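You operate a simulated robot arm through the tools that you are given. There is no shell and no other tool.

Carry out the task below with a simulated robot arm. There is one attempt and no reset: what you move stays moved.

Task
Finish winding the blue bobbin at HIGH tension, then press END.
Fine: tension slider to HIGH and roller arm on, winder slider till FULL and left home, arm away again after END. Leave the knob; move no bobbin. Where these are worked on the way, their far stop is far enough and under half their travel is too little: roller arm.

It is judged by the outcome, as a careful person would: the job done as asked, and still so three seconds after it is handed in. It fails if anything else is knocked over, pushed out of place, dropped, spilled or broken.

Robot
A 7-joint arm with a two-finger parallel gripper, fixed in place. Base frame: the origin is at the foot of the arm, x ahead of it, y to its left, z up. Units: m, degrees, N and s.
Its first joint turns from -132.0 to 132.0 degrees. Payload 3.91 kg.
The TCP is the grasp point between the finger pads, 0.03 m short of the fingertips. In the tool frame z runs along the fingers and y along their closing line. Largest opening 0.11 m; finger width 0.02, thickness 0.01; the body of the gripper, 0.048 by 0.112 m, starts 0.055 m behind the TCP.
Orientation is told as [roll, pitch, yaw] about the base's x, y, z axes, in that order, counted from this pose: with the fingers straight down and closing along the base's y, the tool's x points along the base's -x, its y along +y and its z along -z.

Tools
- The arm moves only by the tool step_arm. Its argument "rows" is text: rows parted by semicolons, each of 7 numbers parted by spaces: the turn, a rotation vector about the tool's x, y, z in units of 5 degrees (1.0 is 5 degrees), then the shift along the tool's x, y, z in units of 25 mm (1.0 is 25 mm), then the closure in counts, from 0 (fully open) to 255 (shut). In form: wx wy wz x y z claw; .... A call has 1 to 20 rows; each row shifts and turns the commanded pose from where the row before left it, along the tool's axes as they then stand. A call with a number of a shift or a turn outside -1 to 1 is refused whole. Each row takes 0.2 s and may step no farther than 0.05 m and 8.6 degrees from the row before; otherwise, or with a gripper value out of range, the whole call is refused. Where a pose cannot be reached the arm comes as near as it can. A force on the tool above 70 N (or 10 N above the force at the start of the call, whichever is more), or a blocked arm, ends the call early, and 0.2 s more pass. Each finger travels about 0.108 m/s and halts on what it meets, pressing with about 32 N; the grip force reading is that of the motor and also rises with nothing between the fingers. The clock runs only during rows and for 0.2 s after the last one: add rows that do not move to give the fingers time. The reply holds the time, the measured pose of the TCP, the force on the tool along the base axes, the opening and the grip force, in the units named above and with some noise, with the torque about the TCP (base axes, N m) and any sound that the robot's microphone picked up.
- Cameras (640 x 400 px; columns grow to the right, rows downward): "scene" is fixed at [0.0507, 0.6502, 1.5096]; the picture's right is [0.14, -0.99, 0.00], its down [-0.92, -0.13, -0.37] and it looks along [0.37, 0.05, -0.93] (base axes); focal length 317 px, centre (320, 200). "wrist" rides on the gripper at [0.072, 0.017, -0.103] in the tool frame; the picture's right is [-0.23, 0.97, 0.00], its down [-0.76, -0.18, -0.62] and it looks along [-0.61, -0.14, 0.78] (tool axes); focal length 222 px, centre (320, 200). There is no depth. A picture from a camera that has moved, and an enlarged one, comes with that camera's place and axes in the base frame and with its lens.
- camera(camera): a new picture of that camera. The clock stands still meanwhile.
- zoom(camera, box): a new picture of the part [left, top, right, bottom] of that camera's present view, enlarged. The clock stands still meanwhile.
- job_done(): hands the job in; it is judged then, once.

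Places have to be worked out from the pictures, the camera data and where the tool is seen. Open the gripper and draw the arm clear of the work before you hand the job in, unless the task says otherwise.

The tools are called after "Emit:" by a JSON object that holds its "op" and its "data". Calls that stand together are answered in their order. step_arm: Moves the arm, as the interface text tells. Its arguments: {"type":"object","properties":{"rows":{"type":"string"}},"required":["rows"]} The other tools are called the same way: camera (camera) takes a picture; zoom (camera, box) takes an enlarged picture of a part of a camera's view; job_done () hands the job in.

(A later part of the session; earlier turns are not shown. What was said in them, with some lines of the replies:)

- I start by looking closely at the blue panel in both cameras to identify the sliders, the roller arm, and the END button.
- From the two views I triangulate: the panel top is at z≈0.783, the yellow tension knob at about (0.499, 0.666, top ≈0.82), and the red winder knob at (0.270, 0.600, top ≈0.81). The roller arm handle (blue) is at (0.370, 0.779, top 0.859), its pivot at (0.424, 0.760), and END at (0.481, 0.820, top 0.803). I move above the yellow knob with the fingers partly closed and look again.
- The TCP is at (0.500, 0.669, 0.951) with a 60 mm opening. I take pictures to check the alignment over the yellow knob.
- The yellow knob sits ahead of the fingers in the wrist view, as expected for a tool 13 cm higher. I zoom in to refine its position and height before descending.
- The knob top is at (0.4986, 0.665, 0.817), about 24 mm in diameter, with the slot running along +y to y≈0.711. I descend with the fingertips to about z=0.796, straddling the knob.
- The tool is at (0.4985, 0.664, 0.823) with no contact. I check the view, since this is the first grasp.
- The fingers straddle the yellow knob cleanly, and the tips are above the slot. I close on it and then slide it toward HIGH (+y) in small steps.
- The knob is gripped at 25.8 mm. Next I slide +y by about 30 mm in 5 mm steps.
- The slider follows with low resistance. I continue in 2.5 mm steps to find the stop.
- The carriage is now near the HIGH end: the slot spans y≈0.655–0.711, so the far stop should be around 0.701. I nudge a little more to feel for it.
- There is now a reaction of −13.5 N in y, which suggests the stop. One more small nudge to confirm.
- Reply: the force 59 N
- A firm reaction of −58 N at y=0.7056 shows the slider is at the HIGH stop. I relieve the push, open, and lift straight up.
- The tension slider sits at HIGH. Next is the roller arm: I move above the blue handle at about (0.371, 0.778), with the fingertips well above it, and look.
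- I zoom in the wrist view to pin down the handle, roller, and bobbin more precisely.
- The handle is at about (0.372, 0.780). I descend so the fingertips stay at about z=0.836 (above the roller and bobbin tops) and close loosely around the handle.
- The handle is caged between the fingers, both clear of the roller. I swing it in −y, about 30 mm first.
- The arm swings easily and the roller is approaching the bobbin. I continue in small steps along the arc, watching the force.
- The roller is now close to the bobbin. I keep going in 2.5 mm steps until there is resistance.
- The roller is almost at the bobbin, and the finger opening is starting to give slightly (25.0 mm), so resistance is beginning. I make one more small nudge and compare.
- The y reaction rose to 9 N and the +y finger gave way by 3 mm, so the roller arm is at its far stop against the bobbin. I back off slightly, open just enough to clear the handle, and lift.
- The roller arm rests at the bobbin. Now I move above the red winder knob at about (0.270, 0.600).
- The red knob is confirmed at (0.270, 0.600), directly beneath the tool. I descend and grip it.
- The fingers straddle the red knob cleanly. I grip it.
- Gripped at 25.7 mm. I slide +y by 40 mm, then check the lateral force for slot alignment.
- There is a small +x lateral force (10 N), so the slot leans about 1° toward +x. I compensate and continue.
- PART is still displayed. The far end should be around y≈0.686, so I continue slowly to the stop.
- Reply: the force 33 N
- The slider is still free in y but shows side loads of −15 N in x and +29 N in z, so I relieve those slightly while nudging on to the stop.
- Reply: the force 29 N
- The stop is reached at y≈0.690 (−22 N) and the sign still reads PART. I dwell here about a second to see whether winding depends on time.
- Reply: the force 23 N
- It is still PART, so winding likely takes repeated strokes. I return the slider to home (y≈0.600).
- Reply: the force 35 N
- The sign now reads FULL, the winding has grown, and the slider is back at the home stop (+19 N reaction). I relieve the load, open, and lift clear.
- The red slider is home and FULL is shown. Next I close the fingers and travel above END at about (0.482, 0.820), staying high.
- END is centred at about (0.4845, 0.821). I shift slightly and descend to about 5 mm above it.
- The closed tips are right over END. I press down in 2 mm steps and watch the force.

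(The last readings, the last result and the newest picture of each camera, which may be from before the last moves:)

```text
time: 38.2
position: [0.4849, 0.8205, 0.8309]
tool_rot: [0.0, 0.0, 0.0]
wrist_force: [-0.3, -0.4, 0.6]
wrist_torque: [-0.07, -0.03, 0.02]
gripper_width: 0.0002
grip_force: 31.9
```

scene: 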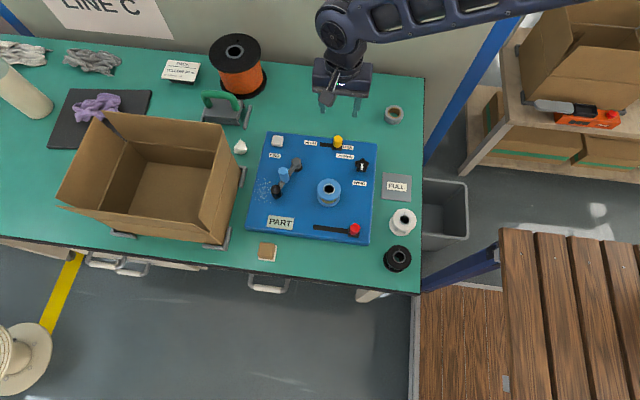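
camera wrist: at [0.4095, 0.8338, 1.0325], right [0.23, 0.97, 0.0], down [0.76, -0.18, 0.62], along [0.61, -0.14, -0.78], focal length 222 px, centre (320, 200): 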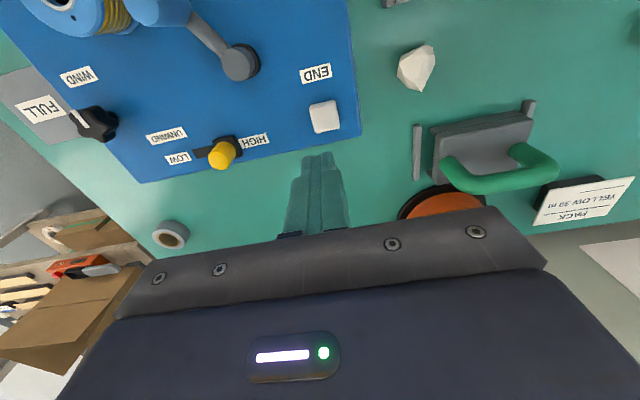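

There is no contact force yet at TCP z=0.831. I continue down in small steps.

Emit:
{"op": "step_arm", "data": {"rows": "0 0 0 0 0 0.08 255; 0 0 0 0 0 0.08 255; 0 0 0 0 0 0 255"}}

```text
time: 39.0
position: [0.4849, 0.8221, 0.8279]
tool_rot: [0.1, 0.0, 0.1]
wrist_force: [0.0, -2.2, 2.8]
wrist_torque: [-0.06, -0.02, -0.04]
gripper_width: 0.0
grip_force: 32.6
heard: click
```

A click was heard, so END registered. I lift off and check the panel.

Emit:
{"op": "step_arm", "data": {"rows": "0 0 0 0 0 -0.5 255; 0 0 0 0 0 -1 255; 0 0 0 0 0 -1 255; 0 0 0 0 0 -1 255; 0 0 0 0 0 -0.5 255; 0 0 0 0 0 0 255"}}

Emit:
{"op": "zoom", "data": {"camera": "scene", "box": [230, 120, 430, 280]}}

Emit:
{"op": "camera", "data": {"camera": "wrist"}}

```text
time: 40.4
position: [0.4842, 0.8224, 0.9272]
tool_rot: [-0.1, 0.0, 0.0]
wrist_force: [-0.3, -0.1, 0.2]
wrist_torque: [-0.01, -0.02, -0.02]
gripper_width: 0.0002
grip_force: 32.3
```

```text
2.50 times, centred on (330, 200) of scene
camera zoom: at [0.0507, 0.6502, 1.5096], right [0.14, -0.99, 0.0], down [-0.92, -0.13, -0.37], along [0.37, 0.05, -0.93], focal length 794 px, centre (295, 200)
```

zoom: 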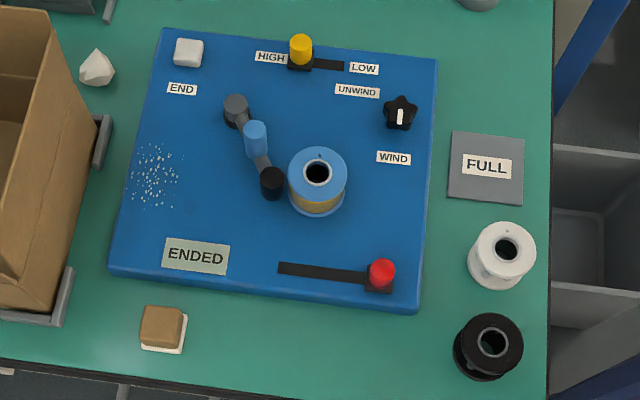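

```text
taken
camera wrist: at [0.4126, 0.8383, 1.0294], right [0.23, 0.97, 0.0], down [0.76, -0.18, 0.62], along [0.61, -0.14, -0.78], focal length 222 px, centre (320, 200)
```

wrist: 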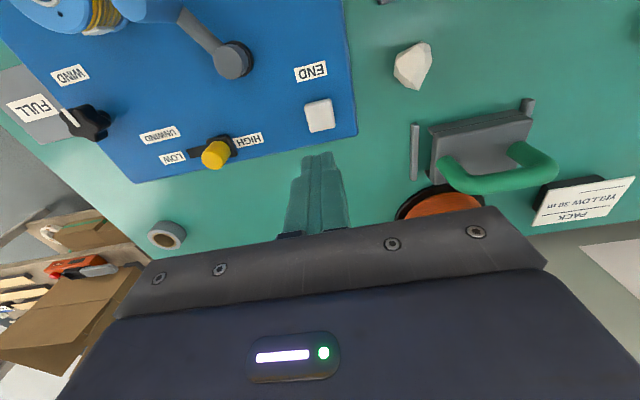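

The sign reads ENDED. Now the roller arm goes away again: I move above the handle at about (0.374, 0.732) with a modest opening.

Emit:
{"op": "step_arm", "data": {"rows": "0 0 0 0.882 -0.724 0 220; 0 0 0 0.882 -0.724 0 165; 0 0 0 0.882 -0.724 0 165; 0 0 0 0.882 -0.724 0 165; 0 0 0 0.882 -0.724 0 165; 0 0 0 0 0 0 165"}}

Emit:
{"op": "zoom", "data": {"camera": "wrist", "box": [180, 50, 460, 225]}}

```text
time: 41.8
position: [0.3731, 0.7303, 0.9283]
tool_rot: [0.1, 0.0, 0.1]
wrist_force: [0.1, 0.2, 0.3]
wrist_torque: [0.0, 0.03, 0.01]
gripper_width: 0.0386
grip_force: 0.0
```

```text
2.29 times, centred on (320, 138) of wrist
camera zoom: at [0.3017, 0.7473, 1.0302], right [0.23, 0.97, 0.0], down [0.76, -0.18, 0.62], along [0.61, -0.14, -0.78], focal length 508 px, centre (320, 343)
```

zoom: 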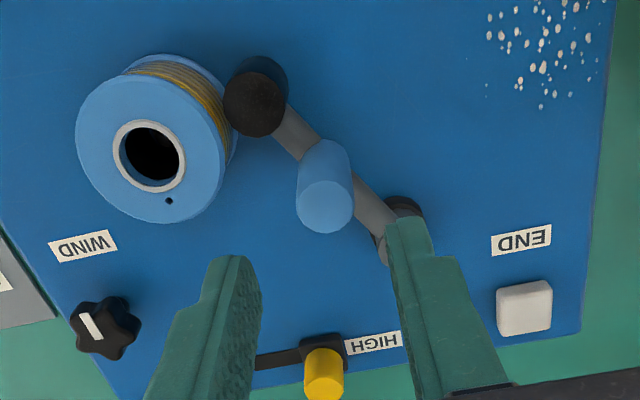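

The handle is at (0.375, 0.7325). I shift slightly, descend around it, and close loosely.

Emit:
{"op": "step_arm", "data": {"rows": "0 0 0 -0.08 0.09 0.4 165; 0 0 0 0 0 0.7 165; 0 0 0 0 0 0.7 165; 0 0 0 0 0 0.6 165; 0 0 0 0 0 0 185; 0 0 0 0 0 0 200; 0 0 0 0 0 0 200"}}

Emit:
{"op": "zoom", "data": {"camera": "wrist", "box": [140, 40, 460, 240]}}

```text
time: 43.4
position: [0.3753, 0.7333, 0.8668]
tool_rot: [0.0, 0.1, 0.0]
wrist_force: [-0.2, -0.3, -0.7]
wrist_torque: [-0.02, -0.04, 0.01]
gripper_width: 0.0241
grip_force: 0.4
```

```text
2.00 times, centred on (300, 140) of wrist
camera zoom: at [0.3036, 0.7502, 0.9693], right [0.23, 0.97, 0.0], down [0.76, -0.18, 0.62], along [0.61, -0.14, -0.78], focal length 444 px, centre (360, 320)
```

zoom: 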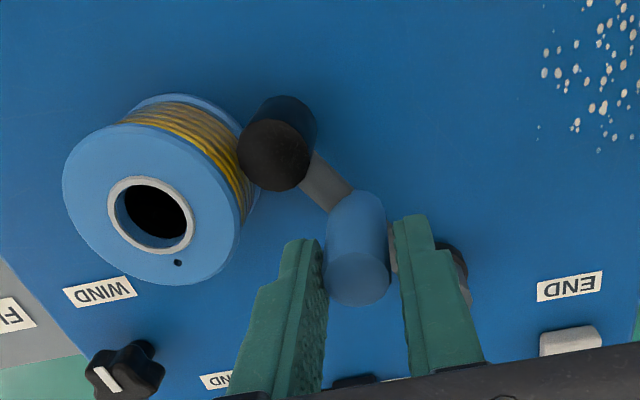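

The handle is caged and I swing it back in +y along the arc toward its original position.

Emit:
{"op": "step_arm", "data": {"rows": "0 0 0 0.08 0.2 0 200; 0 0 0 0.08 0.2 0 200; 0 0 0 0.07 0.2 0 200; 0 0 0 0.05 0.2 0 200; 0 0 0 0.02 0.2 0 200; 0 0 0 0 0.2 0 200; 0 0 0 -0.03 0.2 0 200; 0 0 0 -0.05 0.2 0 200; 0 0 0 0 0 0 200"}}

Emit:
{"op": "zoom", "data": {"camera": "wrist", "box": [140, 40, 460, 240]}}

```text
time: 45.4
position: [0.3698, 0.7737, 0.8676]
tool_rot: [0.1, 0.0, 0.0]
wrist_force: [1.1, -1.7, 1.0]
wrist_torque: [-0.04, -0.03, -0.02]
gripper_width: 0.0239
grip_force: 0.1
```

```text
2.00 times, centred on (300, 140) of wrist
camera zoom: at [0.2983, 0.7897, 0.9699], right [0.23, 0.97, 0.0], down [0.76, -0.18, 0.62], along [0.61, -0.14, -0.78], focal length 444 px, centre (360, 320)
```

zoom: 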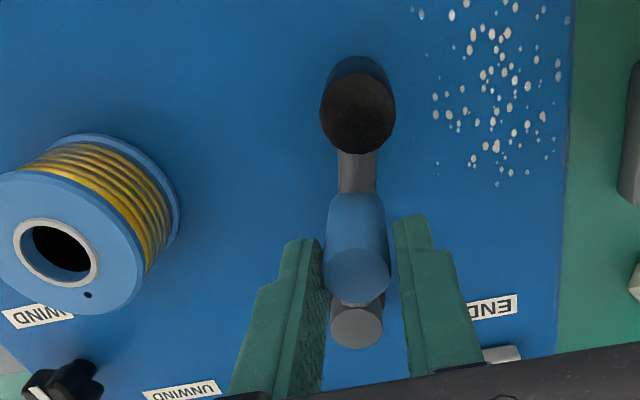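

The arm has swung most of the way back. I continue in 2 mm steps to its away stop near y≈0.780.

Emit:
{"op": "step_arm", "data": {"rows": "0 0 0 -0.03 0.1 0 200; 0 0 0 -0.03 0.1 0 200; 0 0 0 -0.03 0.1 0 200; 0 0 0 0 0 0 200"}}

Emit:
{"op": "zoom", "data": {"camera": "wrist", "box": [140, 40, 460, 240]}}

```text
time: 46.4
position: [0.373, 0.7798, 0.868]
tool_rot: [0.1, -0.1, -0.1]
wrist_force: [0.1, -0.6, -0.7]
wrist_torque: [-0.03, 0.02, 0.01]
gripper_width: 0.0239
grip_force: 0.2
```

```text
2.00 times, centred on (300, 140) of wrist
camera zoom: at [0.3007, 0.7969, 0.9701], right [0.23, 0.97, 0.0], down [0.76, -0.18, 0.62], along [0.61, -0.14, -0.78], focal length 444 px, centre (360, 320)
```

zoom: 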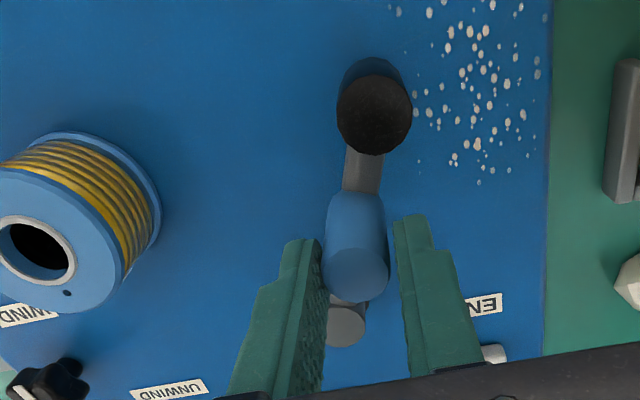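

No stop resistance yet, so I nudge a bit further.

Emit:
{"op": "step_arm", "data": {"rows": "0 0 0 -0.02 0.08 0 200; 0 0 0 -0.02 0.08 0 200; 0 0 0 0 0 0 200"}}

```text
time: 47.2
position: [0.3725, 0.7851, 0.8665]
tool_rot: [0.0, 0.0, 0.1]
wrist_force: [-2.9, -11.5, 2.6]
wrist_torque: [-0.32, 0.15, -0.05]
gripper_width: 0.0297
grip_force: 5.7
```

There is a −11.5 N reaction and the finger gave way, so the arm is at its away stop, as at the start. I back off, open, and lift clear.

Emit:
{"op": "step_arm", "data": {"rows": "0 0 0 0 -0.16 0 200; 0 0 0 0 0 0 170; 0 0 0 0 0 0 140; 0 0 0 0 0 -0.6 140; 0 0 0 0 0 -1 140; 0 0 0 0 0 -1 140; 0 0 0 0 0 -1 140; 0 0 0 0 0 -1 140; 0 0 0 0 0 0 140"}}

Emit:
{"op": "zoom", "data": {"camera": "scene", "box": [230, 120, 430, 280]}}

Emit:
{"op": "camera", "data": {"camera": "wrist"}}

```text
time: 49.2
position: [0.3732, 0.781, 0.9818]
tool_rot: [0.0, 0.0, -0.1]
wrist_force: [0.3, -0.4, -0.4]
wrist_torque: [0.0, 0.02, 0.04]
gripper_width: 0.0498
grip_force: 0.0
```

```text
2.50 times, centred on (330, 200) of scene
camera zoom: at [0.0507, 0.6502, 1.5096], right [0.14, -0.99, 0.0], down [-0.92, -0.13, -0.37], along [0.37, 0.05, -0.93], focal length 794 px, centre (295, 200)
```

zoom: 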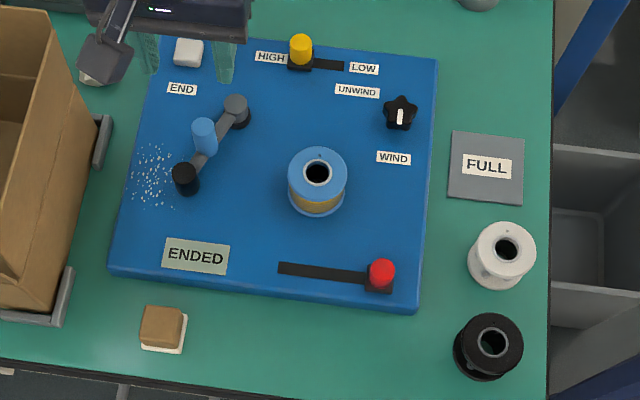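

```text
taken
camera wrist: at [0.3007, 0.7971, 1.0846], right [0.23, 0.97, 0.0], down [0.76, -0.18, 0.62], along [0.61, -0.14, -0.78], focal length 222 px, centre (320, 200)
```

wrist: 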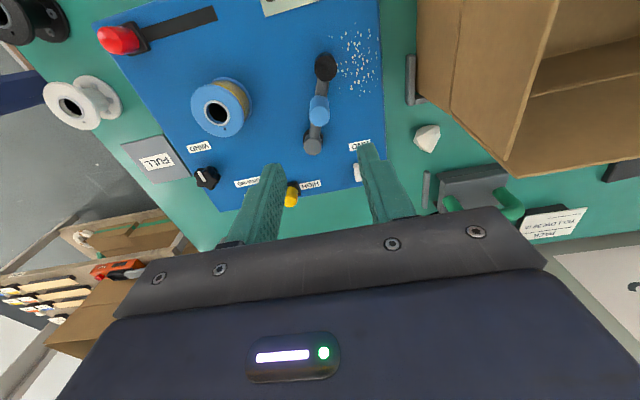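

The display reads ENDED, tension is at HIGH, the winder is home, the roller arm is away, and the knob and bobbins are untouched. I open fully, raise, and retract toward the starting pose.

Emit:
{"op": "step_arm", "data": {"rows": "0 0 0 0 0 -1 100; 0 0 0 0 0 -1 40; 0 0 0 0 0 -1 0; 0 0 0 0.12 -0.94 0 0; 0 0 0 0.12 -0.94 0 0; 0 0 0 0.12 -0.94 0 0; 0 0 0 0.12 -0.94 0 0; 0 0 0 0.12 -0.94 0 0; 0 0 0 0.12 -0.94 0 0; 0 0 0 0.12 -0.94 0 0; 0 0 0 0.12 -0.94 0 0; 0 0 0 0.12 -0.94 0 0; 0 0 0 0.12 -0.94 0 0; 0 0 0 0.12 -0.94 0 0; 0 0 0 0.12 -0.94 0 0; 0 0 0 0 0 0 0"}}

Emit:
{"op": "camera", "data": {"camera": "scene"}}

Emit:
{"op": "zoom", "data": {"camera": "scene", "box": [230, 120, 430, 280]}}

```text
time: 52.6
position: [0.3377, 0.4985, 1.0547]
tool_rot: [0.1, 0.0, 0.1]
wrist_force: [-0.1, -0.1, -0.8]
wrist_torque: [0.01, 0.0, -0.01]
gripper_width: 0.1099
grip_force: 0.0
```

```text
taken
```

scene: 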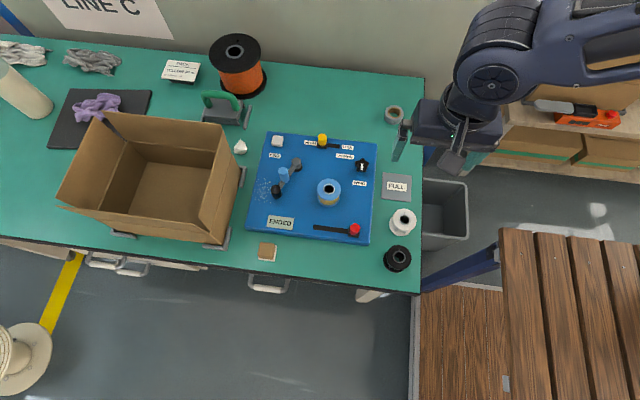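

```text
2.50 times, centred on (330, 200) of scene
camera zoom: at [0.0507, 0.6502, 1.5096], right [0.14, -0.99, 0.0], down [-0.92, -0.13, -0.37], along [0.37, 0.05, -0.93], focal length 794 px, centre (295, 200)
```

zoom: 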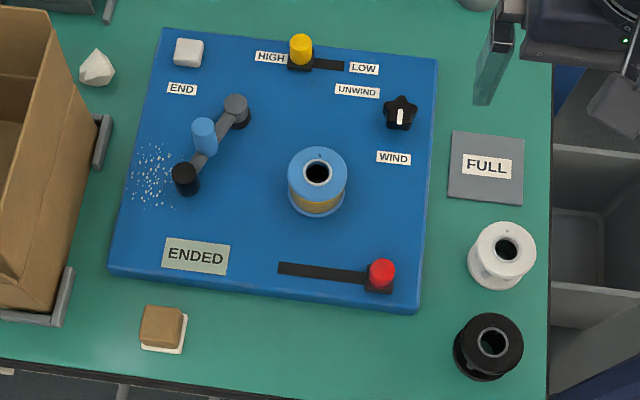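

Everything matches the request: ENDED is shown, tension is HIGH, the winder is home, the roller arm is away, and nothing else has moved. The gripper is open and the arm is clear, so I hand the job in.

Emit:
{"op": "job_done", "data": {}}

```text
The job is handed in.
```

The blue bobbin is wound to FULL at HIGH tension, END has been pressed, and the job is handed in.

- **Tension:** the slider is at its HIGH stop.
- **Winding:** the roller arm was at its far stop against the bobbin. One full stroke of the winder slider and back changed the sign from PART to FULL, and the slider is at its home stop.
- **END:** the button clicked and the sign now reads ENDED.
- **After END:** the roller arm is back at its away stop, where it started.

In the last pictures the knob and all the bobbins are where they started, and nothing else was disturbed. The gripper is open and the arm is back near its starting pose, clear of the work.
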